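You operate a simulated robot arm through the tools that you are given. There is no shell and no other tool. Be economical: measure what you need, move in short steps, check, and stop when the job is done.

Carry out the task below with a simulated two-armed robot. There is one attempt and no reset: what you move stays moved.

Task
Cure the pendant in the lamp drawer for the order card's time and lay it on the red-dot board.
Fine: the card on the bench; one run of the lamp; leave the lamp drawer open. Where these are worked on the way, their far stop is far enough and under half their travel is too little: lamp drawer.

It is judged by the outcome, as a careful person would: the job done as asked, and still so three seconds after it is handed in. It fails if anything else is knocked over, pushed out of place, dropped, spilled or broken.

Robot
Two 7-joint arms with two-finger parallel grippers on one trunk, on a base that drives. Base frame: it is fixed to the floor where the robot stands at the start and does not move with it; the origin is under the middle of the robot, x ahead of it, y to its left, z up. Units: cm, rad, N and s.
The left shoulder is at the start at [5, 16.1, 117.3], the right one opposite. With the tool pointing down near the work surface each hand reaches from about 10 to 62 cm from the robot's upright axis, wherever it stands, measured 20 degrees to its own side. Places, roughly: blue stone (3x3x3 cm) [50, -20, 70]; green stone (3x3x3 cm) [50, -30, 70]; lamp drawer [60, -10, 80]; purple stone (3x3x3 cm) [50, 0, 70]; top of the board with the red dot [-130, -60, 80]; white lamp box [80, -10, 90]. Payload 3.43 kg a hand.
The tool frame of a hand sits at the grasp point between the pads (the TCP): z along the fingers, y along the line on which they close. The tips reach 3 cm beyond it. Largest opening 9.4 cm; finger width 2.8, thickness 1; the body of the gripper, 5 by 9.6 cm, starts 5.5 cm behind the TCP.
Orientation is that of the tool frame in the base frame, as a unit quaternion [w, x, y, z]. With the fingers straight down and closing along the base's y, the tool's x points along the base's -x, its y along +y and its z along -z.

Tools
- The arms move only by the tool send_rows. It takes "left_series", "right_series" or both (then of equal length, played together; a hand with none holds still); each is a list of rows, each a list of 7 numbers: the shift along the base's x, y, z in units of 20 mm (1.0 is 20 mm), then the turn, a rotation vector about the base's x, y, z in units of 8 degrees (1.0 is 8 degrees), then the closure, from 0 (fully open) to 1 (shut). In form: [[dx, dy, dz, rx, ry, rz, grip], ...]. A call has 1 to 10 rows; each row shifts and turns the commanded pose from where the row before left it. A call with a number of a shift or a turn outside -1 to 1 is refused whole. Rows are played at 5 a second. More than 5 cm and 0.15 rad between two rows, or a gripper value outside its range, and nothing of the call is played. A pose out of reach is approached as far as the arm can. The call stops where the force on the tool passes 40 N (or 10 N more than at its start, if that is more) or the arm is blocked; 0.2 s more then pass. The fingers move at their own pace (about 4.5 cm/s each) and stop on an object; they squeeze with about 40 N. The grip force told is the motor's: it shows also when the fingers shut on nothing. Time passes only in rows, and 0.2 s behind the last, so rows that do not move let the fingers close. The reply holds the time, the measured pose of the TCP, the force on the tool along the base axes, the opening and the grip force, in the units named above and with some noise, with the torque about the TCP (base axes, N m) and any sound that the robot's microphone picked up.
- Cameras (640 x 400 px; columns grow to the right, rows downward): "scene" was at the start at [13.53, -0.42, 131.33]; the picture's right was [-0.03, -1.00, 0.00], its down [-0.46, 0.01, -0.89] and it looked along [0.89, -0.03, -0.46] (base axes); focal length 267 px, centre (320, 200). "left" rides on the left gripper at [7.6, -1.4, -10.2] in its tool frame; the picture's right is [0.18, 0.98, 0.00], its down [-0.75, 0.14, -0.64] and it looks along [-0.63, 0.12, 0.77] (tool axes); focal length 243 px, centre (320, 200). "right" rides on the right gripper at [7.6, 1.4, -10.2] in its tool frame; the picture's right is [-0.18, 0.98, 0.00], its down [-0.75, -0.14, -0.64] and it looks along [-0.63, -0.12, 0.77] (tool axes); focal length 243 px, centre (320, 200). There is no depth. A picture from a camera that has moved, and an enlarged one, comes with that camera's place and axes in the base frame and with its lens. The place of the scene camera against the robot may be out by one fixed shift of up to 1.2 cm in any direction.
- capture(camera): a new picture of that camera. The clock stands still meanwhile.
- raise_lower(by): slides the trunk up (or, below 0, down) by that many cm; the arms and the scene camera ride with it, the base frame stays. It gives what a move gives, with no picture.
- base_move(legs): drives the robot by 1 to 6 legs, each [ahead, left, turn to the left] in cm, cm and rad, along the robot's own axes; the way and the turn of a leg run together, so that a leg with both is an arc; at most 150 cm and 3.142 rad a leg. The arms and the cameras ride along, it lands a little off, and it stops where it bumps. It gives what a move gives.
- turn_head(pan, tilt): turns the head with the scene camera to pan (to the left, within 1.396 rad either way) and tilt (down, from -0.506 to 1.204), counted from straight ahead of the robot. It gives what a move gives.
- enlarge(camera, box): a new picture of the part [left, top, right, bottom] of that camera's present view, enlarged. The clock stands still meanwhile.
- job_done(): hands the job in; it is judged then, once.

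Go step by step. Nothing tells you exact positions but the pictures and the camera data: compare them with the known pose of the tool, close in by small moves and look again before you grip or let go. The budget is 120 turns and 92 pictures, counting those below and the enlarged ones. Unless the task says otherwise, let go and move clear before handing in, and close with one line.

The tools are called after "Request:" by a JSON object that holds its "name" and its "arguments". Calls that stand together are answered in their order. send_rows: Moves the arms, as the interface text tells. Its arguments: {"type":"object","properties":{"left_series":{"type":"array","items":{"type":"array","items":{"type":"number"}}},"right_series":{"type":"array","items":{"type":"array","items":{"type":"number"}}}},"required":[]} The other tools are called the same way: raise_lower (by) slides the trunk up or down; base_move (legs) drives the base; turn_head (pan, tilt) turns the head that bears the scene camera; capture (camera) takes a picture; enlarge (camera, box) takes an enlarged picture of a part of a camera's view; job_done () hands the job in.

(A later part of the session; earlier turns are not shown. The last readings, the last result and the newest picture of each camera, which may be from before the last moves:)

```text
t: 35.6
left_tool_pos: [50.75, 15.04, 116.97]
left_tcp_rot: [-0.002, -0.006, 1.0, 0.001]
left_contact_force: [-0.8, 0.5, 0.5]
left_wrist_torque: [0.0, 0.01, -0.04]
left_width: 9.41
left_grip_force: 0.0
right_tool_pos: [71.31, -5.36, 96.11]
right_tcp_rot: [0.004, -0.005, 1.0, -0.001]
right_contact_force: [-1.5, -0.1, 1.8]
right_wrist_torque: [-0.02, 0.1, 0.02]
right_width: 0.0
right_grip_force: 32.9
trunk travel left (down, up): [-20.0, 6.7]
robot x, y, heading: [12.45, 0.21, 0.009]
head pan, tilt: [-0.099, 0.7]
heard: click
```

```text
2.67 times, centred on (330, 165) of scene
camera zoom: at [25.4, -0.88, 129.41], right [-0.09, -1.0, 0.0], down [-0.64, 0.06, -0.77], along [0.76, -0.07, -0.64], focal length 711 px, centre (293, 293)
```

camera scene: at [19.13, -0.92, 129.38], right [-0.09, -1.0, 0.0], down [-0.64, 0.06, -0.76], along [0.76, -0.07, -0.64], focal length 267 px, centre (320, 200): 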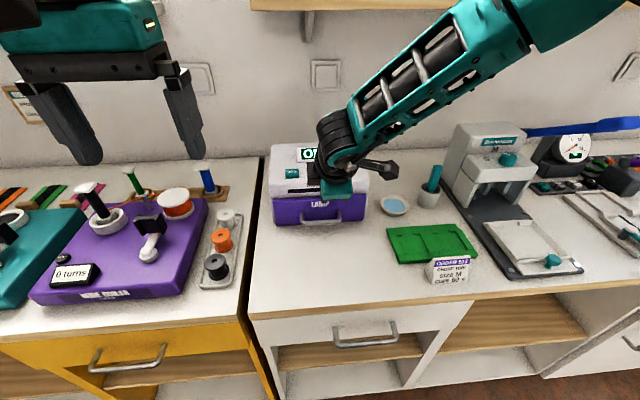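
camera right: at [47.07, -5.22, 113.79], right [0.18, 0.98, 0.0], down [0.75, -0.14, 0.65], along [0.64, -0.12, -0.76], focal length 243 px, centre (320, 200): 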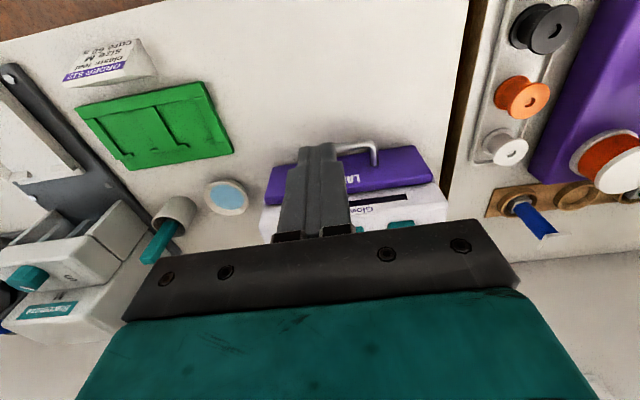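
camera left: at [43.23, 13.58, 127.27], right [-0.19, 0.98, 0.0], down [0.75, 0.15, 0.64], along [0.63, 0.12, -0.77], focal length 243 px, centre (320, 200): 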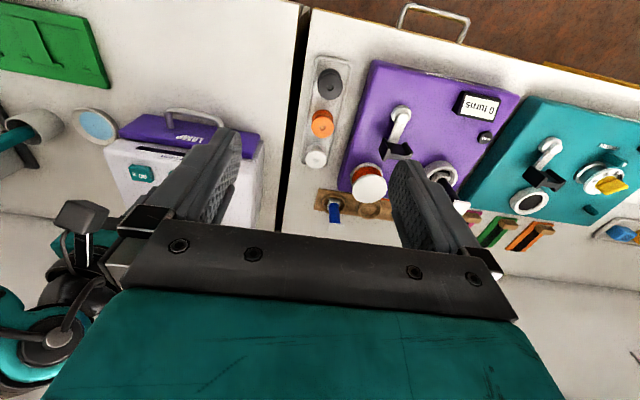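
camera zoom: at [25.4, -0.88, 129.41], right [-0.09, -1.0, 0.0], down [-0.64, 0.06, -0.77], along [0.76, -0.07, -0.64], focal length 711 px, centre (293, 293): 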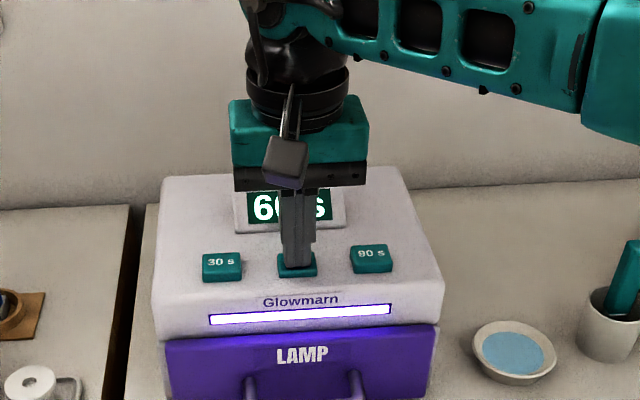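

The lamp clicked and shows 60 s (started t≈35.5). I'll lift straight off, retreat, back the base off and turn the wrist for the handle.

Request:
{"name": "send_rows", "arguments": {"right_series": [[0, 0, 0.5, 0, 0, 0, 1], [0, 0, 1, 0, 0, 0, 1], [0, 0, 1, 0, 0, 0, 1], [0, 0, 1, 0, 0, 0, 1], [-1, 0, 0.5, 0, 0, 0, 1], [-1, 0, 0.5, 0, 0, 0, 1], [-1, 0, 0, 0, 0, 0, 1], [-1, 0, 0, 0, 0, 0, 1], [-1, 0, 0, 0, 0, 0, 1], [-1, 0, 0, 0, 0, 0, 1]]}}

Request:
{"name": "base_move", "arguments": {"legs": [[-14, 0, 0]]}}

Request:
{"name": "capture", "arguments": {"camera": "scene"}}

Request:
{"name": "turn_head", "arguments": {"pan": -1.39, "tilt": 0.6}}

Request:
{"name": "capture", "arguments": {"camera": "scene"}}

```text
t: 37.8
left_tool_pos: [50.73, 14.97, 116.92]
left_tcp_rot: [-0.001, -0.006, 1.0, 0.0]
left_contact_force: [-0.4, 0.1, 0.0]
left_wrist_torque: [0.02, 0.0, 0.0]
left_width: 9.39
left_grip_force: 0.0
right_tool_pos: [59.18, -5.36, 105.06]
right_tcp_rot: [0.003, -0.003, 1.0, -0.001]
right_contact_force: [-0.3, -0.4, -0.2]
right_wrist_torque: [0.0, 0.0, 0.02]
right_width: 0.0
right_grip_force: 32.7
trunk travel left (down, up): [-20.0, 6.7]
robot x, y, heading: [13.17, -0.05, 0.005]
head pan, tilt: [-0.099, 0.7]
```

```text
t: 39.1
left_tool_pos: [36.73, 14.81, 117.12]
left_tcp_rot: [-0.001, -0.003, 1.0, -0.001]
left_contact_force: [-0.1, 0.6, 0.8]
left_wrist_torque: [-0.01, -0.02, -0.03]
left_width: 9.4
left_grip_force: 0.0
right_tool_pos: [45.06, -5.56, 105.04]
right_tcp_rot: [0.004, -0.002, 1.0, -0.001]
right_contact_force: [-0.6, 0.0, 0.2]
right_wrist_torque: [0.02, -0.02, 0.03]
right_width: 0.01
right_grip_force: 33.1
trunk travel left (down, up): [-20.0, 6.7]
robot x, y, heading: [-1.33, 0.25, 0.002]
head pan, tilt: [-0.099, 0.7]
```

```text
59 pictures are left
camera scene: at [11.29, -0.98, 129.41], right [-0.1, -1.0, 0.0], down [-0.64, 0.06, -0.77], along [0.76, -0.07, -0.64], focal length 267 px, centre (320, 200)
```

scene: 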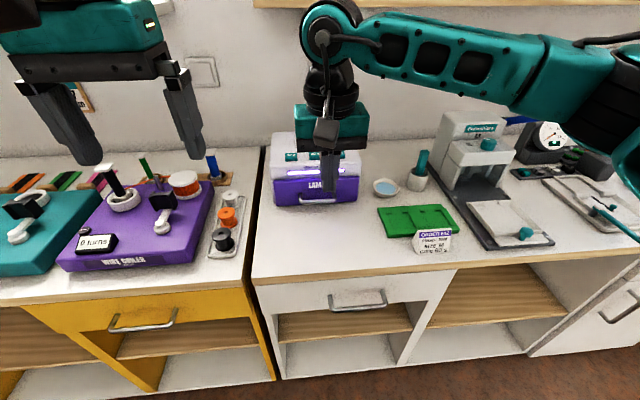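

```text
t: 40.6
left_tool_pos: [36.81, 14.78, 116.94]
left_tcp_rot: [-0.002, -0.003, 1.0, 0.0]
left_contact_force: [0.2, 0.9, 0.4]
left_wrist_torque: [0.0, 0.01, -0.01]
left_width: 9.4
left_grip_force: 0.1
right_tool_pos: [45.2, -5.4, 105.19]
right_tcp_rot: [0.003, -0.002, 1.0, -0.001]
right_contact_force: [-0.4, 0.9, 0.0]
right_wrist_torque: [-0.01, 0.01, 0.03]
right_width: 0.01
right_grip_force: 32.5
trunk travel left (down, up): [-20.0, 6.7]
robot x, y, heading: [-1.7, -0.03, 0.003]
head pan, tilt: [-1.389, 0.6]
```

```text
58 pictures are left
camera scene: at [4.55, -8.85, 130.26], right [-0.98, -0.18, 0.0], down [-0.1, 0.56, -0.83], along [0.15, -0.81, -0.56], focal length 267 px, centre (320, 200)
```

scene: 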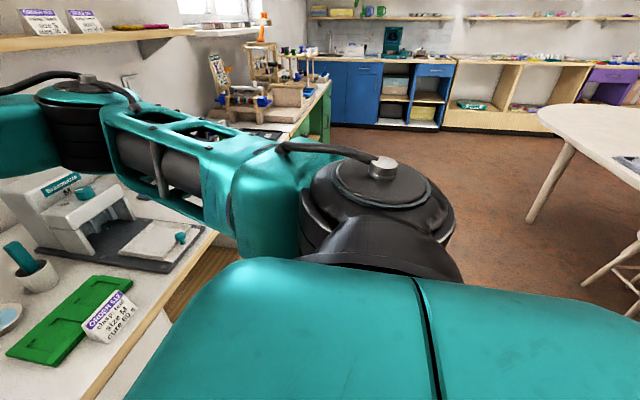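

The lamp runs. I'll turn the wrist to the handle orientation while waiting, with the fingers partly open.

Request:
{"name": "send_rows", "arguments": {"right_series": [[0, 0, 0, -0.417, -0.417, 0.723, 0.62], [0, 0, 0, -0.417, -0.417, 0.723, 0.62], [0, 0, 0, -0.417, -0.417, 0.723, 0.62], [0, 0, 0, -0.417, -0.417, 0.723, 0.62], [0, 0, 0, -0.417, -0.417, 0.723, 0.62], [0, 0, 0, -0.417, -0.417, 0.723, 0.62], [0, 0, 0, -0.417, -0.417, 0.723, 0.62]]}}

Request:
{"name": "send_rows", "arguments": {"right_series": [[0, 0, 0, -0.417, -0.417, 0.723, 0.62], [0, 0, 0, -0.417, -0.417, 0.723, 0.62], [0, 0, 0, -0.417, -0.417, 0.723, 0.62], [0, 0, 0, -0.417, -0.417, 0.723, 0.62], [0, 0, 0, -0.417, -0.417, 0.723, 0.62], [0, 0, 0, -0.417, -0.417, 0.723, 0.62], [0, 0, 0, -0.417, -0.417, 0.723, 0.62]]}}

Request:
{"name": "turn_head", "arguments": {"pan": -0.1, "tilt": 0.7}}

```text
t: 42.2
left_tool_pos: [36.81, 14.8, 116.98]
left_tcp_rot: [-0.002, -0.003, 1.0, 0.0]
left_contact_force: [0.4, -0.2, 0.2]
left_wrist_torque: [0.04, 0.01, 0.0]
left_width: 9.39
left_grip_force: 0.1
right_tool_pos: [45.16, -5.55, 105.06]
right_tcp_rot: [0.2, -0.345, 0.895, -0.198]
right_contact_force: [-0.4, 0.1, -0.3]
right_wrist_torque: [0.0, 0.01, 0.03]
right_width: 3.57
right_grip_force: 0.0
trunk travel left (down, up): [-20.0, 6.7]
robot x, y, heading: [-1.25, -0.2, 0.004]
head pan, tilt: [-1.389, 0.6]
```

```text
t: 43.8
left_tool_pos: [36.76, 14.77, 116.93]
left_tcp_rot: [-0.002, -0.003, 1.0, -0.001]
left_contact_force: [0.0, -0.8, 1.0]
left_wrist_torque: [0.0, 0.02, 0.04]
left_width: 9.37
left_grip_force: 0.0
right_tool_pos: [45.16, -5.5, 105.05]
right_tcp_rot: [-0.355, 0.615, -0.608, 0.354]
right_contact_force: [0.8, 0.9, 0.1]
right_wrist_torque: [-0.02, 0.01, 0.0]
right_width: 3.57
right_grip_force: 0.1
trunk travel left (down, up): [-20.0, 6.7]
robot x, y, heading: [-1.26, -0.4, 0.003]
head pan, tilt: [-1.389, 0.6]
```

```text
t: 45.3
left_tool_pos: [36.77, 14.83, 116.85]
left_tcp_rot: [-0.002, -0.003, 1.0, 0.0]
left_contact_force: [-0.6, -0.4, 0.0]
left_wrist_torque: [0.0, -0.03, 0.0]
left_width: 9.37
left_grip_force: 0.0
right_tool_pos: [45.19, -5.51, 105.09]
right_tcp_rot: [-0.354, 0.614, -0.61, 0.354]
right_contact_force: [0.5, 0.2, -0.4]
right_wrist_torque: [-0.01, -0.03, -0.01]
right_width: 3.57
right_grip_force: 0.1
trunk travel left (down, up): [-20.0, 6.7]
robot x, y, heading: [-1.42, -0.12, -0.0]
head pan, tilt: [-0.099, 0.7]
```

Perfect pose. I'll move to the pre-grip point in front of the closed handle and look.

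Request:
{"name": "send_rows", "arguments": {"right_series": [[0, -0.25, -1, 0, 0, 0, 0.62], [0, -0.25, -1, 0, 0, 0, 0.62], [0.7, 0, -1, 0, 0, 0, 0.62], [0.7, 0, -1, 0, 0, 0, 0.62], [0.7, 0, -1, 0, 0, 0, 0.62], [0.7, 0, -1, 0, 0, 0, 0.62], [0.7, 0, -1, 0, 0, 0, 0.62], [0.7, 0, -0.85, 0, 0, 0, 0.62], [0.6, 0, 0, 0, 0, 0, 0.62], [0, 0, 0, 0, 0, 0, 0.62]]}}

Request:
{"name": "capture", "arguments": {"camera": "right"}}

Request:
{"name": "enlarge", "arguments": {"camera": "scene", "box": [240, 90, 400, 230]}}

```text
t: 47.5
left_tool_pos: [36.73, 14.91, 116.94]
left_tcp_rot: [-0.002, -0.003, 1.0, -0.001]
left_contact_force: [-0.5, 0.7, 0.6]
left_wrist_torque: [-0.03, -0.02, 0.03]
left_width: 9.4
left_grip_force: 0.0
right_tool_pos: [54.86, -6.74, 89.34]
right_tcp_rot: [-0.355, 0.614, -0.609, 0.354]
right_contact_force: [-0.7, 0.1, 0.2]
right_wrist_torque: [0.0, 0.0, 0.02]
right_width: 3.55
right_grip_force: 0.0
trunk travel left (down, up): [-20.0, 6.7]
robot x, y, heading: [-1.64, -0.04, 0.004]
head pan, tilt: [-0.099, 0.7]
```

```text
57 pictures are left
camera right: at [45.2, -14.43, 93.26], right [-0.49, 0.18, -0.85], down [-0.49, 0.75, 0.44], along [0.72, 0.64, -0.28], focal length 243 px, centre (320, 200)
```

right: 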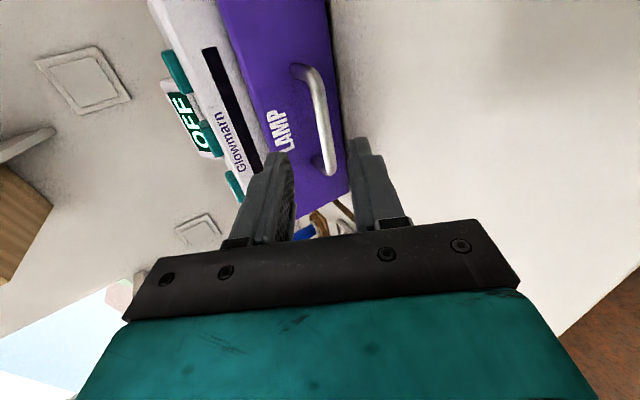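

```text
2.86 times, centred on (320, 160) of scene
camera zoom: at [11.37, -0.98, 129.4], right [-0.1, -1.0, 0.0], down [-0.64, 0.06, -0.76], along [0.76, -0.07, -0.64], focal length 762 px, centre (320, 314)
```

zoom: 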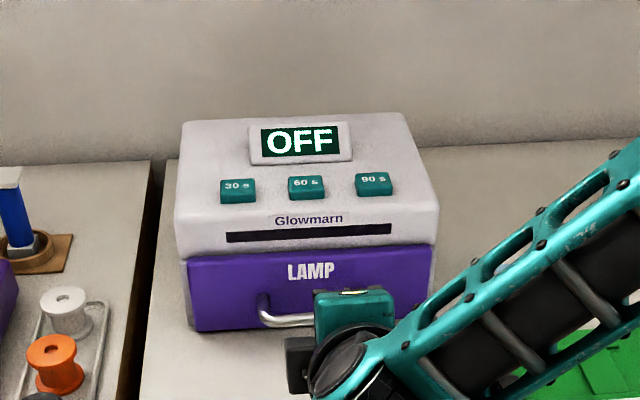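

The lamp has gone back to OFF by itself, so its run is over. I'll grip the handle and pull the drawer open.

Request:
{"name": "send_rows", "arguments": {"right_series": [[0.8, 0, -0.46, 0, 0, 0, 0.62], [0.8, 0, -0.46, 0, 0, 0, 0.62], [0.8, 0, -0.46, 0, 0, 0, 0.62], [0.6, 0, -0.35, 0, 0, 0, 0.62], [0.5, 0, -0.32, 0, 0, 0, 0.62], [0, 0, 0, 0, 0, 0, 1], [0, 0, 0, 0, 0, 0, 1], [0, 0, 0, 0, 0, 0, 1]]}}

Request:
{"name": "capture", "arguments": {"camera": "right"}}

```text
t: 49.3
left_tool_pos: [36.6, 14.82, 116.99]
left_tcp_rot: [-0.002, -0.003, 1.0, -0.001]
left_contact_force: [-0.5, -0.2, -0.5]
left_wrist_torque: [-0.01, -0.02, 0.01]
left_width: 9.39
left_grip_force: 0.1
right_tool_pos: [61.55, -6.52, 85.12]
right_tcp_rot: [-0.356, 0.615, -0.608, 0.354]
right_contact_force: [0.9, -0.6, 1.3]
right_wrist_torque: [-0.09, -0.02, 0.18]
right_width: 1.2
right_grip_force: 41.8
trunk travel left (down, up): [-20.0, 6.7]
robot x, y, heading: [-1.88, 0.06, 0.006]
head pan, tilt: [-0.099, 0.7]
```

```text
55 pictures are left
camera right: at [52.03, -14.3, 89.13], right [-0.49, 0.18, -0.85], down [-0.49, 0.75, 0.44], along [0.72, 0.64, -0.28], focal length 243 px, centre (320, 200)
```

right: 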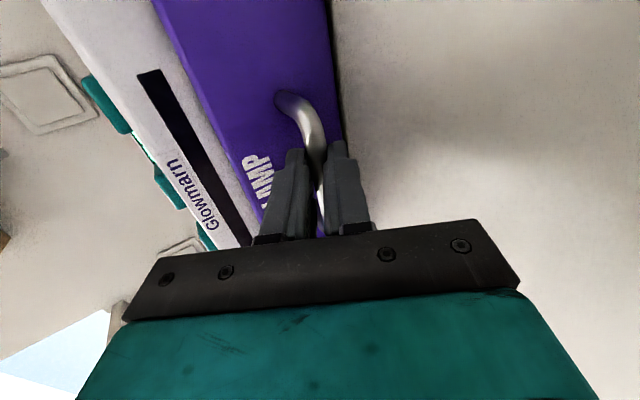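

Gripped. I'll pull gently.

Request:
{"name": "send_rows", "arguments": {"right_series": [[-0.3, 0, 0, 0, 0, 0, 1], [-0.4, 0, 0, 0, 0, 0, 1], [-0.4, 0, 0, 0, 0, 0, 1], [-0.4, 0, 0, 0, 0, 0, 1], [-0.4, 0, 0, 0, 0, 0, 1], [-0.4, 0, 0, 0, 0, 0, 1], [-0.4, 0, 0, 0, 0, 0, 1], [-0.4, 0, 0, 0, 0, 0, 1], [-0.4, 0, 0, 0, 0, 0, 1], [-0.4, 0, 0, 0, 0, 0, 1]]}}

Request:
{"name": "send_rows", "arguments": {"right_series": [[-0.4, 0, 0, 0, 0, 0, 1], [-0.4, 0, 0, 0, 0, 0, 1], [-0.4, 0, 0, 0, 0, 0, 1], [-0.4, 0, 0, 0, 0, 0, 1], [-0.4, 0, 0, 0, 0, 0, 1], [-0.4, 0, 0, 0, 0, 0, 1], [-0.4, 0, 0, 0, 0, 0, 1], [-0.3, 0, 0, 0, 0, 0, 1], [-0.3, 0, 0, 0, 0, 0, 1]]}}

Request:
{"name": "enlarge", "arguments": {"camera": "scene", "box": [240, 110, 420, 290]}}

```text
t: 51.5
left_tool_pos: [36.75, 14.87, 116.95]
left_tcp_rot: [-0.002, -0.003, 1.0, 0.0]
left_contact_force: [-0.2, -0.8, -0.2]
left_wrist_torque: [-0.02, -0.03, 0.01]
left_width: 9.4
left_grip_force: 0.1
right_tool_pos: [53.99, -6.5, 85.2]
right_tcp_rot: [-0.355, 0.615, -0.609, 0.353]
right_contact_force: [-1.2, -0.5, -7.0]
right_wrist_torque: [0.29, 0.17, 0.98]
right_width: 1.17
right_grip_force: 45.0
trunk travel left (down, up): [-20.0, 6.7]
robot x, y, heading: [-1.19, 0.08, 0.005]
head pan, tilt: [-0.099, 0.7]
```

```text
t: 53.5
left_tool_pos: [36.8, 14.93, 116.83]
left_tcp_rot: [-0.002, -0.004, 1.0, 0.0]
left_contact_force: [-0.1, 0.2, 1.4]
left_wrist_torque: [-0.05, -0.04, -0.03]
left_width: 9.4
left_grip_force: 0.0
right_tool_pos: [47.22, -6.59, 85.22]
right_tcp_rot: [-0.354, 0.616, -0.609, 0.352]
right_contact_force: [0.3, 7.0, -10.9]
right_wrist_torque: [-0.6, 0.14, -0.78]
right_width: 1.11
right_grip_force: 44.3
trunk travel left (down, up): [-20.0, 6.7]
robot x, y, heading: [-1.13, -0.21, 0.009]
head pan, tilt: [-0.099, 0.7]
```

```text
2.22 times, centred on (330, 200) of scene
camera zoom: at [11.47, -0.91, 129.38], right [-0.1, -1.0, 0.0], down [-0.64, 0.06, -0.76], along [0.76, -0.07, -0.64], focal length 593 px, centre (298, 200)
```

zoom: 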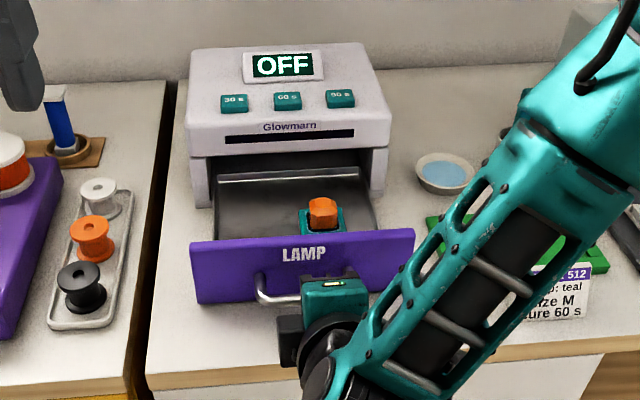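

Nearly fully open; I'll pull the last centimetre to the stop, then release and back out upward.

Request:
{"name": "send_rows", "arguments": {"right_series": [[-0.25, 0, 0, 0, 0, 0, 1], [-0.25, 0, 0, 0, 0, 0, 1], [0, 0, 0, 0, 0, 0, 1]]}}

Request:
{"name": "send_rows", "arguments": {"right_series": [[0, 0, 0, 0, 0, 0, 0.62], [0, 0, 0, 0, 0, 0, 0.62], [-0.5, 0, 0.29, 0, 0, 0, 0.62], [-0.8, 0, 0.46, 0, 0, 0, 0.62], [-1, 0, 0.6, 0, 0, 0, 0.62], [-0.5, 0, 1, 0, 0, 0, 0.62], [0, 0, 1, 0, 0, 0, 0.62], [0, 0, 1, 0, 0, 0, 0.62], [0, 0, 1, 0, 0, 0, 0.62], [0, 0, 1, 0, 0, 0, 0.62]]}}

Request:
{"name": "capture", "arguments": {"camera": "right"}}

Request:
{"name": "enlarge", "arguments": {"camera": "scene", "box": [240, 110, 420, 290]}}

```text
t: 54.3
left_tool_pos: [36.85, 14.92, 117.04]
left_tcp_rot: [-0.002, -0.003, 1.0, 0.0]
left_contact_force: [0.2, 0.8, 0.6]
left_wrist_torque: [0.02, -0.02, -0.02]
left_width: 9.43
left_grip_force: 0.1
right_tool_pos: [46.12, -6.5, 85.21]
right_tcp_rot: [-0.355, 0.616, -0.609, 0.353]
right_contact_force: [0.7, 9.3, -13.5]
right_wrist_torque: [-0.09, 0.2, 0.09]
right_width: 1.17
right_grip_force: 45.0
trunk travel left (down, up): [-20.0, 6.7]
robot x, y, heading: [-1.38, 0.05, 0.005]
head pan, tilt: [-0.099, 0.7]
```

```text
t: 56.5
left_tool_pos: [36.68, 14.97, 117.06]
left_tcp_rot: [-0.002, -0.004, 1.0, -0.001]
left_contact_force: [-0.3, 0.3, -0.2]
left_wrist_torque: [-0.02, 0.02, 0.0]
left_width: 9.39
left_grip_force: 0.1
right_tool_pos: [40.4, -6.72, 98.07]
right_tcp_rot: [-0.354, 0.615, -0.61, 0.354]
right_contact_force: [-0.1, 0.7, 0.2]
right_wrist_torque: [0.03, 0.02, 0.0]
right_width: 3.6
right_grip_force: 0.0
trunk travel left (down, up): [-20.0, 6.7]
robot x, y, heading: [-1.44, -0.16, 0.002]
head pan, tilt: [-0.099, 0.7]
```

```text
53 pictures are left
camera right: at [30.78, -14.58, 101.97], right [-0.49, 0.18, -0.85], down [-0.49, 0.75, 0.44], along [0.72, 0.64, -0.28], focal length 243 px, centre (320, 200)
```

right: 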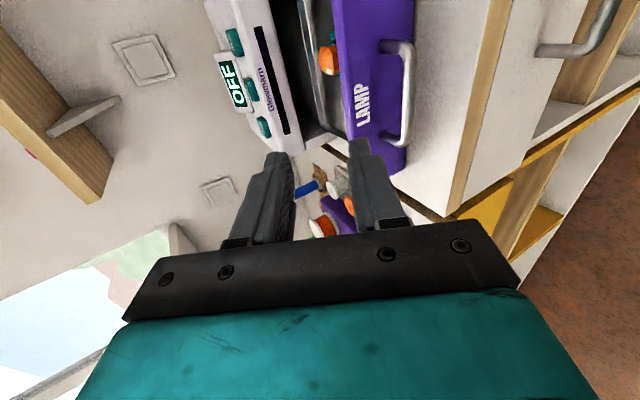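

```text
2.22 times, centred on (330, 200) of scene
camera zoom: at [11.35, -0.98, 129.4], right [-0.1, -1.0, 0.0], down [-0.64, 0.06, -0.77], along [0.76, -0.07, -0.64], focal length 593 px, centre (298, 200)
```

zoom: 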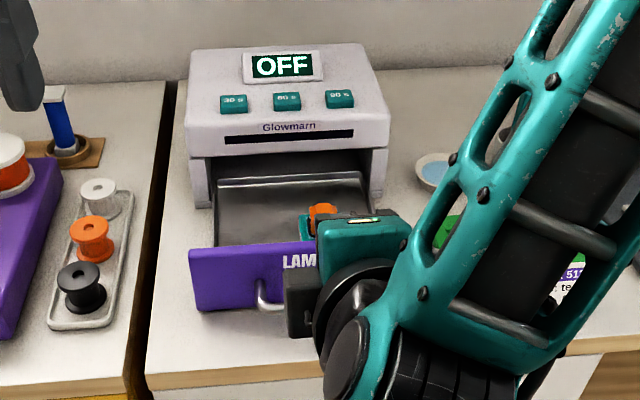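

The drawer is fully open with the pendant in place. I'll turn the wrist back to straight down, opening the fingers, and move above the pendant.

Request:
{"name": "send_rows", "arguments": {"right_series": [[0, 0, 0.6, 0.417, 0.417, -0.723, 0], [0, 0, 0.6, 0.417, 0.417, -0.723, 0], [0, 0, 0.6, 0.417, 0.417, -0.723, 0], [0, 0, 0.6, 0.417, 0.417, -0.723, 0], [0, 0, 0.6, 0.417, 0.417, -0.723, 0], [0, 0, 0.4, 0.417, 0.417, -0.723, 0], [0, 0, 0, 0.417, 0.417, -0.723, 0]]}}

Request:
{"name": "send_rows", "arguments": {"right_series": [[0, 0, 0, 0.417, 0.417, -0.723, 0], [0, 0, 0, 0.417, 0.417, -0.723, 0], [0, 0, 0, 0.417, 0.417, -0.723, 0], [0, 0, 0, 0.417, 0.417, -0.723, 0], [0, 0, 0, 0.417, 0.417, -0.723, 0], [0, 0, 0, 0.417, 0.417, -0.723, 0], [0, 0, 0, 0.417, 0.417, -0.723, 0]]}}

Request:
{"name": "capture", "arguments": {"camera": "right"}}

```text
t: 58.1
left_tool_pos: [36.81, 14.84, 116.93]
left_tcp_rot: [-0.001, -0.003, 1.0, 0.0]
left_contact_force: [0.2, 0.3, -0.6]
left_wrist_torque: [-0.02, 0.01, 0.03]
left_width: 9.41
left_grip_force: 0.1
right_tool_pos: [40.64, -6.46, 104.74]
right_tcp_rot: [0.199, -0.344, 0.896, -0.196]
right_contact_force: [-0.3, 1.0, -0.4]
right_wrist_torque: [0.04, 0.0, -0.03]
right_width: 9.39
right_grip_force: 0.0
trunk travel left (down, up): [-20.0, 6.7]
robot x, y, heading: [-1.42, 0.04, 0.01]
head pan, tilt: [-0.099, 0.7]
```

```text
t: 59.7
left_tool_pos: [36.83, 14.9, 116.94]
left_tcp_rot: [-0.001, -0.003, 1.0, 0.0]
left_contact_force: [0.4, -0.4, 0.2]
left_wrist_torque: [0.0, 0.0, -0.01]
left_width: 9.39
left_grip_force: 0.0
right_tool_pos: [40.48, -6.49, 104.78]
right_tcp_rot: [0.001, -0.002, 1.0, 0.0]
right_contact_force: [-0.6, 0.6, 0.4]
right_wrist_torque: [0.0, -0.03, 0.01]
right_width: 9.42
right_grip_force: 0.1
trunk travel left (down, up): [-20.0, 6.7]
robot x, y, heading: [-1.25, -0.31, 0.003]
head pan, tilt: [-0.099, 0.7]
```

```text
51 pictures are left
camera right: at [32.77, -5.13, 115.01], right [0.18, 0.98, 0.0], down [0.75, -0.14, 0.65], along [0.63, -0.12, -0.76], focal length 243 px, centre (320, 200)
```

right: 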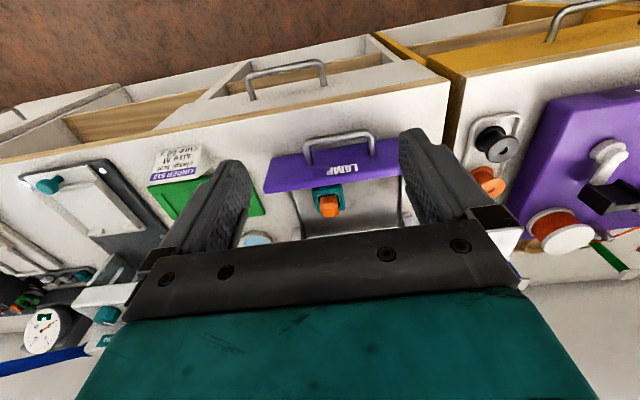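

The pendant projects to about (60, -8.6). I'll drive 10 cm ahead and bring the open hand above it.

Request:
{"name": "base_move", "arguments": {"legs": [[10, 0, 0]]}}

Request:
{"name": "send_rows", "arguments": {"right_series": [[1, -0.5, 0, 0, 0, 0, 0], [1, -0.5, 0, 0, 0, 0, 0], [1, 0, -0.5, 0, 0, 0, 0], [1, 0, -1, 0, 0, 0, 0], [0.5, 0, -1, 0, 0, 0, 0], [0, 0, -1, 0, 0, 0, 0], [0, 0, 0, 0, 0, 0, 0]]}}

Request:
{"name": "capture", "arguments": {"camera": "right"}}

Request:
{"name": "capture", "arguments": {"camera": "scene"}}

```text
t: 60.8
left_tool_pos: [47.08, 14.87, 117.03]
left_tcp_rot: [-0.003, -0.004, 1.0, 0.0]
left_contact_force: [0.2, -1.1, -0.1]
left_wrist_torque: [-0.01, 0.04, 0.02]
left_width: 9.4
left_grip_force: 0.0
right_tool_pos: [50.82, -6.37, 104.74]
right_tcp_rot: [0.003, -0.005, 1.0, -0.001]
right_contact_force: [0.9, -0.4, 0.5]
right_wrist_torque: [0.01, 0.02, -0.04]
right_width: 9.4
right_grip_force: 0.0
trunk travel left (down, up): [-20.0, 6.7]
robot x, y, heading: [8.55, -0.13, 0.005]
head pan, tilt: [-0.099, 0.7]
```

```text
t: 62.4
left_tool_pos: [47.02, 14.93, 116.96]
left_tcp_rot: [-0.002, -0.004, 1.0, 0.0]
left_contact_force: [-0.8, -0.9, 0.0]
left_wrist_torque: [0.01, 0.01, 0.0]
left_width: 9.4
left_grip_force: 0.0
right_tool_pos: [59.69, -8.32, 97.59]
right_tcp_rot: [0.003, -0.003, 1.0, -0.001]
right_contact_force: [-0.5, 0.1, 0.4]
right_wrist_torque: [0.04, 0.0, 0.01]
right_width: 9.41
right_grip_force: 0.1
trunk travel left (down, up): [-20.0, 6.7]
robot x, y, heading: [8.94, -0.12, 0.005]
head pan, tilt: [-0.099, 0.7]
```

```text
50 pictures are left
camera right: at [52.02, -7.02, 107.85], right [0.18, 0.98, 0.0], down [0.75, -0.14, 0.65], along [0.64, -0.12, -0.76], focal length 243 px, centre (320, 200)
```

right: 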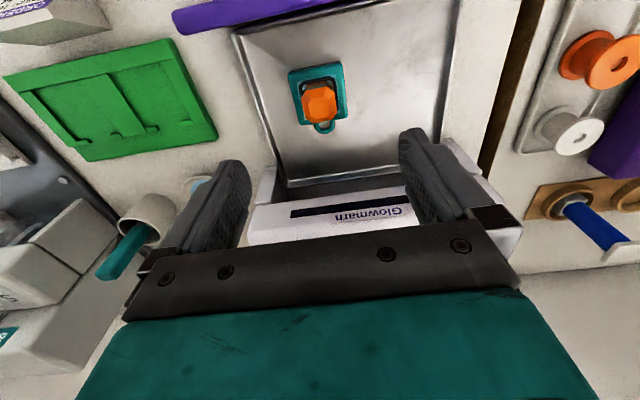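

```text
49 pictures are left
camera scene: at [21.63, -0.93, 129.4], right [-0.09, -1.0, 0.0], down [-0.64, 0.06, -0.77], along [0.76, -0.07, -0.64], focal length 267 px, centre (320, 200)
```

scene: 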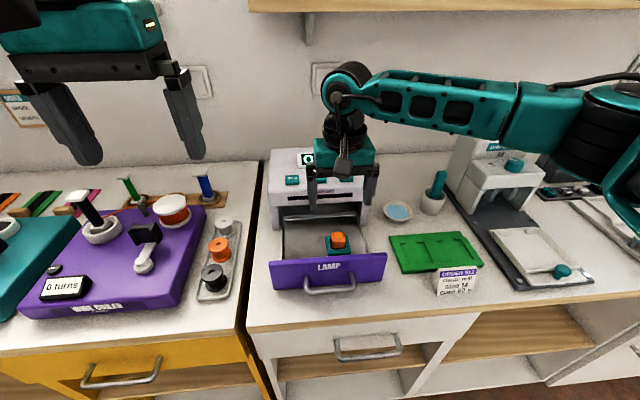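

The pendant's bezel is near (58.9, -8.5, 84.5), roughly 4.5–5 cm wide, with the ring toward the lamp. I'll zoom on it and lower partway.

Request:
{"name": "enlarge", "arguments": {"camera": "right", "box": [250, 40, 390, 150]}}

Request:
{"name": "send_rows", "arguments": {"right_series": [[-0.4, -0.1, -1, 0, 0, 0, 0], [0, 0, -1, 0, 0, 0, 0], [0, 0, -1, 0, 0, 0, 0], [0, 0, -0.6, 0, 0, 0, 0], [0, 0, 0, 0, 0, 0, 0]]}}

Request:
{"name": "capture", "arguments": {"camera": "right"}}

Request:
{"name": "enlarge", "arguments": {"camera": "scene", "box": [250, 130, 420, 310]}}

```text
3.64 times, centred on (320, 95) of right
camera zoom: at [52.02, -7.02, 107.85], right [0.18, 0.98, 0.0], down [0.75, -0.14, 0.65], along [0.64, -0.12, -0.76], focal length 882 px, centre (320, 582)
```

zoom: 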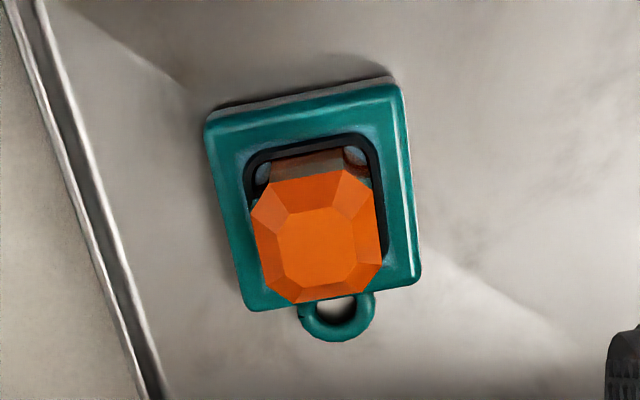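

```text
t: 63.6
left_tool_pos: [47.01, 14.79, 116.96]
left_tcp_rot: [-0.002, -0.004, 1.0, -0.001]
left_contact_force: [-0.3, 0.1, 0.7]
left_wrist_torque: [0.0, 0.01, -0.01]
left_width: 9.37
left_grip_force: 0.1
right_tool_pos: [59.19, -8.69, 90.39]
right_tcp_rot: [0.003, -0.004, 1.0, -0.001]
right_contact_force: [0.6, 0.6, 0.0]
right_wrist_torque: [0.01, 0.02, 0.0]
right_width: 9.4
right_grip_force: 0.0
trunk travel left (down, up): [-20.0, 6.7]
robot x, y, heading: [8.22, 0.09, 0.011]
head pan, tilt: [-0.099, 0.7]
```

```text
47 pictures are left
camera right: at [51.42, -7.31, 100.66], right [0.18, 0.98, 0.0], down [0.75, -0.14, 0.65], along [0.64, -0.12, -0.76], focal length 243 px, centre (320, 200)
```

right: 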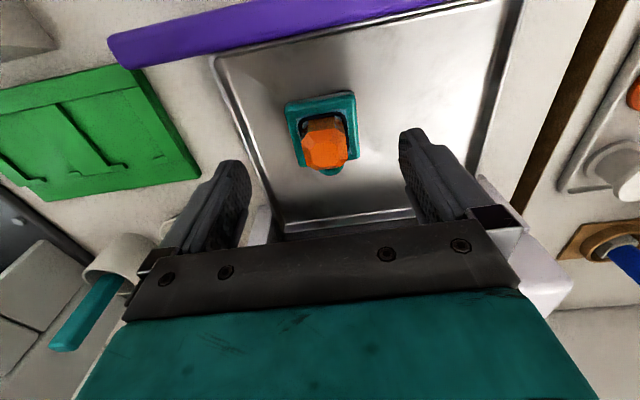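

```text
2.22 times, centred on (335, 220) of scene
camera zoom: at [21.63, -0.93, 129.4], right [-0.09, -1.0, 0.0], down [-0.64, 0.06, -0.76], along [0.76, -0.07, -0.64], focal length 593 px, centre (287, 156)
```

zoom: 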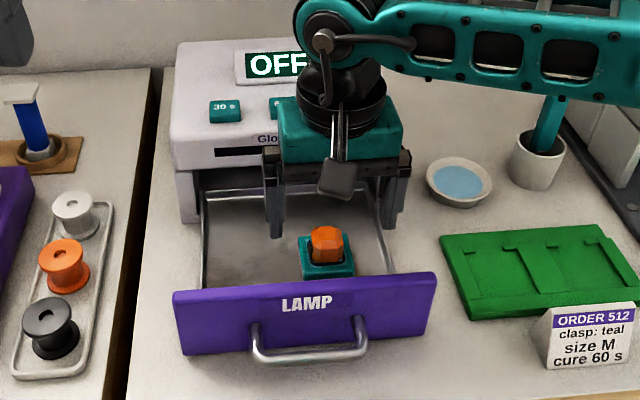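

The bezel is centred at (59.6, -8.5), top z≈82.5, aligned with the fingers. I'll lower so the tips straddle it just above the tray.

Request:
{"name": "send_rows", "arguments": {"right_series": [[0.2, 0.1, -0.6, 0, 0, 0, 0], [0, 0, -0.6, 0, 0, 0, 0], [0, 0, -0.5, 0, 0, 0, 0], [0, 0, -0.5, 0, 0, 0, 0], [0, 0, -0.4, 0, 0, 0, 0], [0, 0, 0, 0, 0, 0, 0]]}}

Request:
{"name": "capture", "arguments": {"camera": "right"}}

Request:
{"name": "enlarge", "arguments": {"camera": "scene", "box": [280, 150, 400, 270]}}

```text
t: 65.0
left_tool_pos: [47.03, 14.97, 117.01]
left_tcp_rot: [-0.001, -0.004, 1.0, 0.0]
left_contact_force: [0.2, 0.0, -0.3]
left_wrist_torque: [0.01, 0.0, 0.02]
left_width: 9.38
left_grip_force: 0.1
right_tool_pos: [59.3, -8.32, 85.45]
right_tcp_rot: [0.003, -0.003, 1.0, 0.0]
right_contact_force: [-1.4, 0.0, 0.0]
right_wrist_torque: [0.01, -0.03, 0.0]
right_width: 9.4
right_grip_force: 0.1
trunk travel left (down, up): [-20.0, 6.7]
robot x, y, heading: [8.56, -0.25, 0.003]
head pan, tilt: [-0.099, 0.7]
```

```text
45 pictures are left
camera right: at [51.61, -7.04, 95.6], right [0.18, 0.98, 0.0], down [0.75, -0.14, 0.65], along [0.64, -0.11, -0.76], focal length 243 px, centre (320, 200)
```

right: 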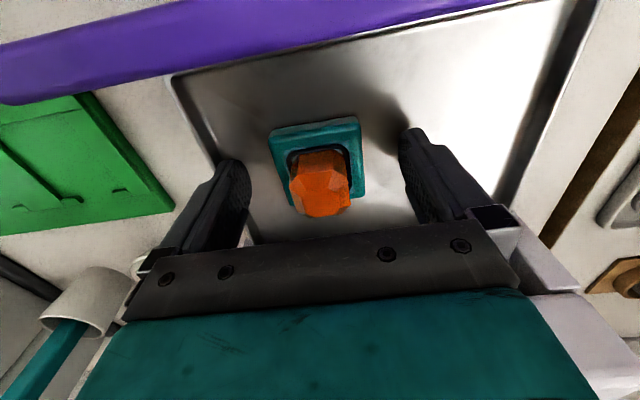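

```text
3.33 times, centred on (340, 210) of scene
camera zoom: at [21.63, -0.93, 129.4], right [-0.09, -1.0, 0.0], down [-0.64, 0.06, -0.76], along [0.76, -0.07, -0.64], focal length 889 px, centre (253, 167)
```

zoom: 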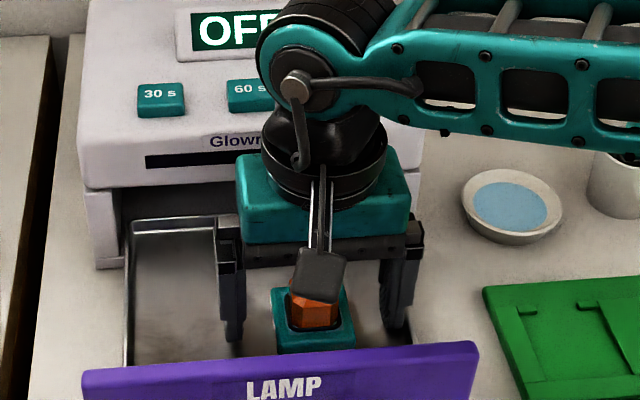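

Alignment is good in x and y. I'll lower another 1 cm in small steps, then close slowly.

Request:
{"name": "send_rows", "arguments": {"right_series": [[0, -0.05, -0.2, 0, 0, 0, 0], [0, 0, -0.2, 0, 0, 0, 0], [0, 0, -0.1, 0, 0, 0, 0], [0, 0, 0, 0, 0, 0, 0.3], [0, 0, 0, 0, 0, 0, 0.4]]}}

Request:
{"name": "capture", "arguments": {"camera": "right"}}

```text
t: 66.0
left_tool_pos: [47.06, 14.92, 116.89]
left_tcp_rot: [-0.001, -0.005, 1.0, 0.0]
left_contact_force: [-0.5, -1.3, -0.7]
left_wrist_torque: [0.0, 0.03, -0.01]
left_width: 9.39
left_grip_force: 0.1
right_tool_pos: [59.88, -8.6, 85.07]
right_tcp_rot: [0.009, -0.002, 1.0, 0.0]
right_contact_force: [2.0, -4.5, 16.9]
right_wrist_torque: [-0.49, 0.21, 0.09]
right_width: 7.08
right_grip_force: 4.5
trunk travel left (down, up): [-20.0, 6.7]
robot x, y, heading: [8.85, 0.02, 0.004]
head pan, tilt: [-0.099, 0.7]
stopped in row 4 (right hand): the force on the tool passed its limit (the readings are from after the stop); the commanded pose is now the measured one
```

```text
43 pictures are left
camera right: at [51.99, -7.25, 95.23], right [0.18, 0.98, 0.0], down [0.74, -0.14, 0.66], along [0.65, -0.12, -0.75], focal length 243 px, centre (320, 200)
```

right: 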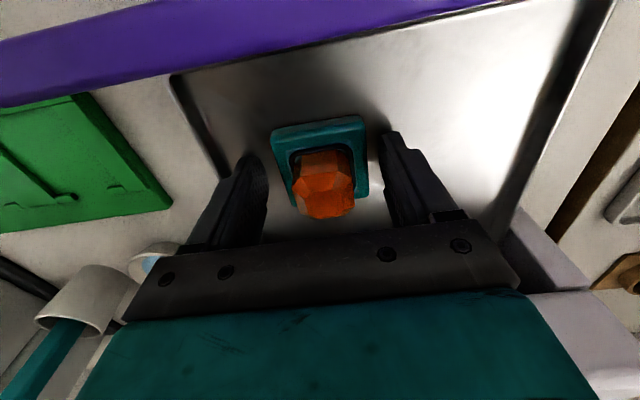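

The tips touched the tray floor (z≈82). I'll raise 3 mm and close on the bezel.

Request:
{"name": "send_rows", "arguments": {"right_series": [[0, 0, 0.2, 0, 0, 0, 0.3], [0, 0, 0, 0, 0, 0, 0.4], [0, 0, 0, 0, 0, 0, 0.5], [0, 0, 0, 0, 0, 0, 0.6], [0, 0, 0, 0, 0, 0, 0.8], [0, 0, 0, 0, 0, 0, 1], [0, 0, 0, 0, 0, 0, 1]]}}

Request:
{"name": "capture", "arguments": {"camera": "right"}}

```text
t: 67.6
left_tool_pos: [47.08, 14.99, 116.91]
left_tcp_rot: [-0.002, -0.004, 1.0, -0.001]
left_contact_force: [0.2, 0.2, -0.3]
left_wrist_torque: [0.0, 0.02, -0.03]
left_width: 9.37
left_grip_force: 0.2
right_tool_pos: [59.72, -8.35, 85.2]
right_tcp_rot: [0.007, -0.003, 1.0, 0.001]
right_contact_force: [0.2, -0.7, -0.5]
right_wrist_torque: [-0.01, -0.01, 0.0]
right_width: 5.06
right_grip_force: 40.2
trunk travel left (down, up): [-20.0, 6.7]
robot x, y, heading: [8.92, 0.12, -0.001]
head pan, tilt: [-0.099, 0.7]
```

```text
42 pictures are left
camera right: at [51.86, -7.12, 95.43], right [0.18, 0.98, 0.0], down [0.75, -0.14, 0.65], along [0.64, -0.11, -0.76], focal length 243 px, centre (320, 200)
```

right: 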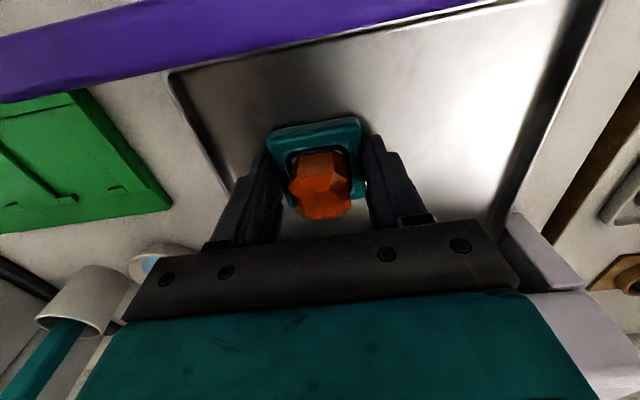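

Gripped at 5.06 cm on the bezel. I'll lift slowly and check that stone and clasp come together.

Request:
{"name": "send_rows", "arguments": {"right_series": [[0, 0, 0.3, 0, 0, 0, 1], [0, 0, 0.5, 0, 0, 0, 1], [0, 0, 0.8, 0, 0, 0, 1], [0, 0, 0.8, 0, 0, 0, 1], [0, 0, 0.8, 0, 0, 0, 1], [0, 0, 0.8, 0, 0, 0, 1]]}}

Request:
{"name": "capture", "arguments": {"camera": "right"}}

```text
t: 69.0
left_tool_pos: [46.96, 14.8, 116.95]
left_tcp_rot: [-0.002, -0.004, 1.0, 0.0]
left_contact_force: [-0.6, 0.7, 0.3]
left_wrist_torque: [-0.01, 0.0, 0.01]
left_width: 9.38
left_grip_force: 0.0
right_tool_pos: [59.8, -8.34, 93.26]
right_tcp_rot: [0.006, -0.002, 1.0, 0.002]
right_contact_force: [0.6, -0.1, -0.9]
right_wrist_torque: [0.01, -0.04, 0.0]
right_width: 5.07
right_grip_force: 40.1
trunk travel left (down, up): [-20.0, 6.7]
robot x, y, heading: [8.92, -0.04, 0.003]
head pan, tilt: [-0.099, 0.7]
```

```text
41 pictures are left
camera right: at [51.99, -7.05, 103.41], right [0.18, 0.98, 0.0], down [0.75, -0.14, 0.65], along [0.64, -0.11, -0.76], focal length 243 px, centre (320, 200)
```

right: 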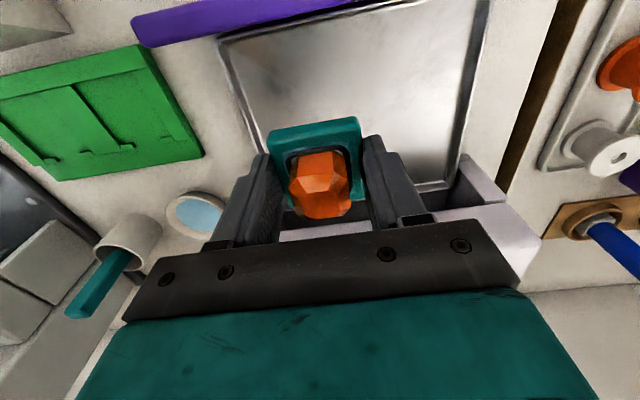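

The whole pendant lifts together. I'll raise it, draw the hand in, back away from the bench and turn right partway to see the board.

Request:
{"name": "send_rows", "arguments": {"right_series": [[0, 0, 1, 0, 0, 0, 1], [0, 0, 1, 0, 0, 0, 1], [0, 0, 1, 0, 0, 0, 1], [-1, -0.5, 1, 0, 0, 0, 1], [-1, -0.8, 1, 0, 0, 0, 1], [-1, -0.8, 0, 0, 0, 0, 1], [-1, -0.8, 0, 0, 0, 0, 1], [-1, -0.8, 0, 0, 0, 0, 1], [-1, -0.8, 0, 0, 0, 0, 1], [-1, 0, 0, 0, 0, 0, 1]]}}

Request:
{"name": "base_move", "arguments": {"legs": [[-45, 0, 0]]}}

Request:
{"name": "base_move", "arguments": {"legs": [[0, 0, -1.4]]}}

Request:
{"name": "turn_head", "arguments": {"pan": -1.0, "tilt": 0.5}}

Request:
{"name": "capture", "arguments": {"camera": "scene"}}

```text
t: 71.2
left_tool_pos: [47.01, 14.92, 117.05]
left_tcp_rot: [-0.002, -0.004, 1.0, -0.001]
left_contact_force: [0.1, 0.2, 0.0]
left_wrist_torque: [-0.01, 0.01, 0.01]
left_width: 9.38
left_grip_force: 0.1
right_tool_pos: [45.74, -17.51, 103.36]
right_tcp_rot: [0.008, -0.002, 1.0, 0.001]
right_contact_force: [0.0, -0.1, -0.8]
right_wrist_torque: [-0.04, 0.02, 0.0]
right_width: 5.07
right_grip_force: 40.0
trunk travel left (down, up): [-20.0, 6.7]
robot x, y, heading: [8.86, 0.26, 0.009]
head pan, tilt: [-0.099, 0.7]
```

```text
t: 73.9
left_tool_pos: [2.28, 14.96, 116.94]
left_tcp_rot: [-0.002, -0.009, 1.0, 0.0]
left_contact_force: [0.2, -0.1, -0.9]
left_wrist_torque: [-0.03, 0.0, -0.04]
left_width: 9.42
left_grip_force: 0.0
right_tool_pos: [1.24, -17.37, 103.3]
right_tcp_rot: [0.006, -0.01, 1.0, 0.001]
right_contact_force: [0.5, -0.2, -1.2]
right_wrist_torque: [-0.01, -0.02, -0.02]
right_width: 5.05
right_grip_force: 39.8
trunk travel left (down, up): [-20.0, 6.7]
robot x, y, heading: [-35.93, -0.41, 0.019]
head pan, tilt: [-0.099, 0.7]
```

```text
t: 77.8
left_tool_pos: [-14.73, -35.78, 116.98]
left_tcp_rot: [-0.002, 0.644, 0.765, 0.001]
left_contact_force: [-0.6, -0.7, 0.7]
left_wrist_torque: [0.0, 0.01, -0.01]
left_width: 9.41
left_grip_force: 0.0
right_tool_pos: [-47.04, -39.73, 103.23]
right_tcp_rot: [0.006, 0.646, 0.764, -0.003]
right_contact_force: [0.5, 0.2, -1.1]
right_wrist_torque: [-0.02, -0.01, -0.01]
right_width: 5.07
right_grip_force: 39.6
trunk travel left (down, up): [-20.0, 6.7]
robot x, y, heading: [-35.56, -0.09, -1.405]
head pan, tilt: [-0.099, 0.7]
```

```text
t: 79.0
left_tool_pos: [-14.91, -35.8, 117.04]
left_tcp_rot: [-0.001, 0.644, 0.765, 0.001]
left_contact_force: [1.6, 0.1, -0.6]
left_wrist_torque: [0.0, -0.01, -0.01]
left_width: 9.41
left_grip_force: 0.1
right_tool_pos: [-47.09, -39.7, 103.23]
right_tcp_rot: [0.007, 0.646, 0.763, -0.004]
right_contact_force: [-0.4, 0.8, -0.9]
right_wrist_torque: [0.01, -0.02, 0.0]
right_width: 5.08
right_grip_force: 39.5
trunk travel left (down, up): [-20.0, 6.7]
robot x, y, heading: [-35.71, -0.59, -1.399]
head pan, tilt: [-1.0, 0.499]
```

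```text
40 pictures are left
camera scene: at [-41.41, -10.7, 131.17], right [-0.67, 0.74, 0.0], down [0.35, 0.32, -0.88], along [-0.65, -0.59, -0.48], focal length 267 px, centre (320, 200)
```

scene: 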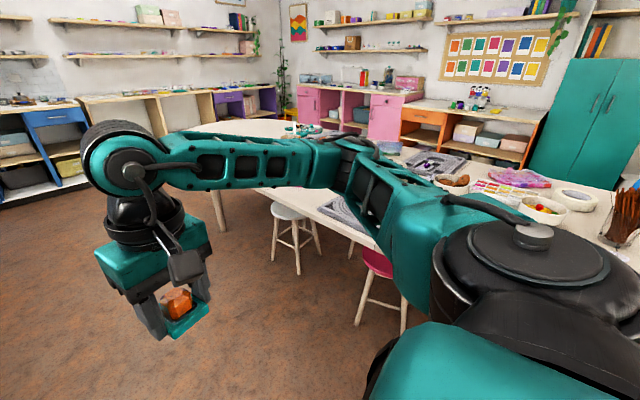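

The large table with stools is behind me to the right. I'll turn further to face it and look.

Request:
{"name": "base_move", "arguments": {"legs": [[0, 0, -1.3]]}}

Request:
{"name": "turn_head", "arguments": {"pan": 0.0, "tilt": 0.5}}

Request:
{"name": "capture", "arguments": {"camera": "scene"}}

```text
t: 82.5
left_tool_pos: [-63.68, -30.53, 117.01]
left_tcp_rot: [0.0, 0.974, 0.228, 0.001]
left_contact_force: [-0.1, -0.7, 0.5]
left_wrist_torque: [0.01, -0.02, -0.03]
left_width: 9.41
left_grip_force: 0.1
right_tool_pos: [-76.58, -0.82, 103.3]
right_tcp_rot: [0.002, 0.974, 0.227, -0.007]
right_contact_force: [0.4, -0.1, -1.4]
right_wrist_torque: [-0.01, 0.01, -0.02]
right_width: 5.07
right_grip_force: 39.6
trunk travel left (down, up): [-20.0, 6.7]
robot x, y, heading: [-35.34, -0.13, -2.687]
head pan, tilt: [-1.0, 0.499]
```

```text
t: 83.8
left_tool_pos: [-63.65, -30.54, 117.0]
left_tcp_rot: [-0.001, 0.974, 0.228, 0.002]
left_contact_force: [1.2, 0.7, 0.4]
left_wrist_torque: [-0.01, 0.03, 0.01]
left_width: 9.4
left_grip_force: 0.1
right_tool_pos: [-76.48, -0.87, 103.16]
right_tcp_rot: [0.003, 0.974, 0.227, -0.007]
right_contact_force: [-0.4, -0.3, -0.7]
right_wrist_torque: [0.01, 0.0, 0.01]
right_width: 5.08
right_grip_force: 39.2
trunk travel left (down, up): [-20.0, 6.7]
robot x, y, heading: [-35.8, -0.1, -2.691]
head pan, tilt: [0.0, 0.499]
```

```text
39 pictures are left
camera scene: at [-47.12, -6.37, 131.17], right [-0.44, 0.9, 0.0], down [0.43, 0.21, -0.88], along [-0.79, -0.39, -0.48], focal length 267 px, centre (320, 200)
```

scene: 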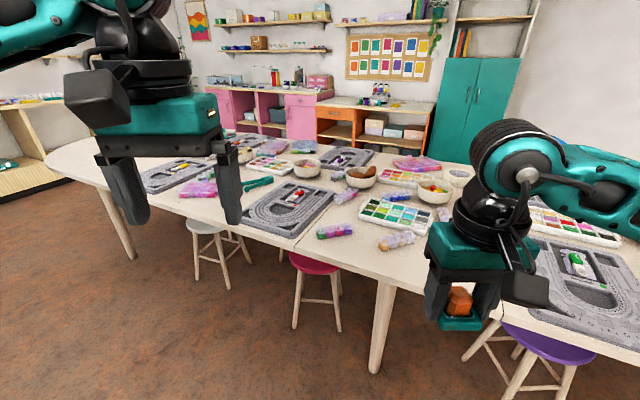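

The board near (290, 205) matches the stated place; let me zoom.

Request:
{"name": "enlarge", "arguments": {"camera": "scene", "box": [225, 150, 365, 280]}}

Request:
{"name": "enlarge", "arguments": {"camera": "scene", "box": [100, 120, 640, 350]}}

```text
3.08 times, centred on (295, 215) of scene
camera zoom: at [-47.12, -6.37, 131.17], right [-0.44, 0.9, 0.0], down [0.43, 0.21, -0.88], along [-0.79, -0.39, -0.48], focal length 821 px, centre (397, 154)
```

zoom: 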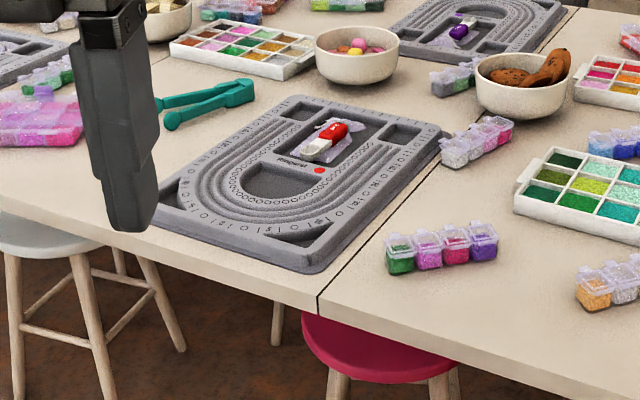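

```text
1.19 times, centred on (370, 235) of scene
camera zoom: at [-47.12, -6.37, 131.17], right [-0.44, 0.9, 0.0], down [0.43, 0.21, -0.88], along [-0.79, -0.39, -0.48], focal length 316 px, centre (261, 158)
```

zoom: 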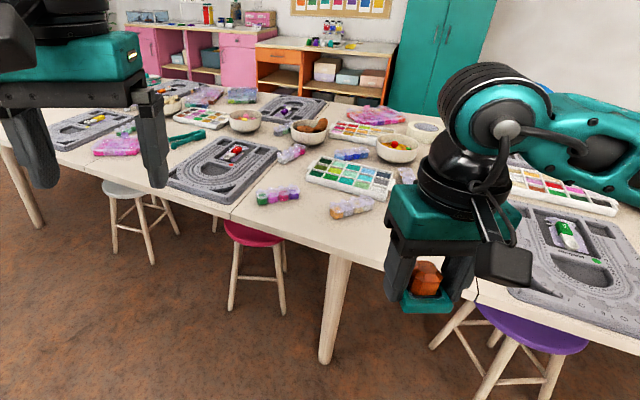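

That is the red-dot board, lying lengthwise along -x near (-110..-147, -47..-70). I'll face -x, slide left to line up with it, and look again before closing in.

Request:
{"name": "base_move", "arguments": {"legs": [[0, 0, -0.45], [0, 74, 0]]}}

Request:
{"name": "turn_head", "arguments": {"pan": -0.1, "tilt": 0.7}}

Request:
{"name": "capture", "arguments": {"camera": "scene"}}

```text
t: 89.2
left_tool_pos: [-73.3, -90.82, 117.0]
left_tcp_rot: [0.0, 1.0, 0.005, 0.002]
left_contact_force: [0.1, 0.4, -0.4]
left_wrist_torque: [0.01, 0.02, 0.0]
left_width: 9.43
left_grip_force: 0.1
right_tool_pos: [-72.09, -58.53, 103.14]
right_tcp_rot: [0.002, 1.0, 0.004, -0.007]
right_contact_force: [0.9, -0.6, -1.2]
right_wrist_torque: [-0.02, 0.04, 0.01]
right_width: 5.1
right_grip_force: 40.0
trunk travel left (down, up): [-20.0, 6.7]
robot x, y, heading: [-35.2, -75.81, -3.133]
head pan, tilt: [0.0, 0.499]
```

```text
t: 89.9
left_tool_pos: [-73.32, -90.84, 117.0]
left_tcp_rot: [0.001, 1.0, 0.005, 0.001]
left_contact_force: [0.0, -0.1, 0.4]
left_wrist_torque: [0.0, -0.02, -0.01]
left_width: 9.41
left_grip_force: 0.0
right_tool_pos: [-72.15, -58.45, 103.31]
right_tcp_rot: [0.001, 1.0, 0.003, -0.007]
right_contact_force: [-0.9, -0.6, -0.8]
right_wrist_torque: [0.02, 0.01, 0.01]
right_width: 5.09
right_grip_force: 39.4
trunk travel left (down, up): [-20.0, 6.7]
robot x, y, heading: [-35.02, -76.12, -3.136]
head pan, tilt: [-0.099, 0.7]
```

```text
36 pictures are left
camera scene: at [-47.18, -75.21, 129.4], right [0.09, 1.0, 0.0], down [0.64, -0.06, -0.77], along [-0.76, 0.07, -0.64], focal length 267 px, centre (320, 200)
```

scene: 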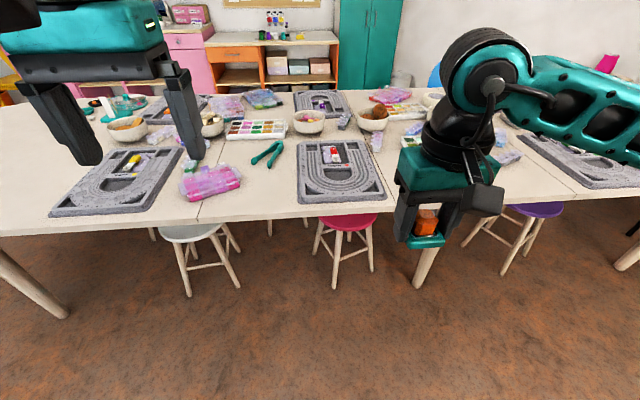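

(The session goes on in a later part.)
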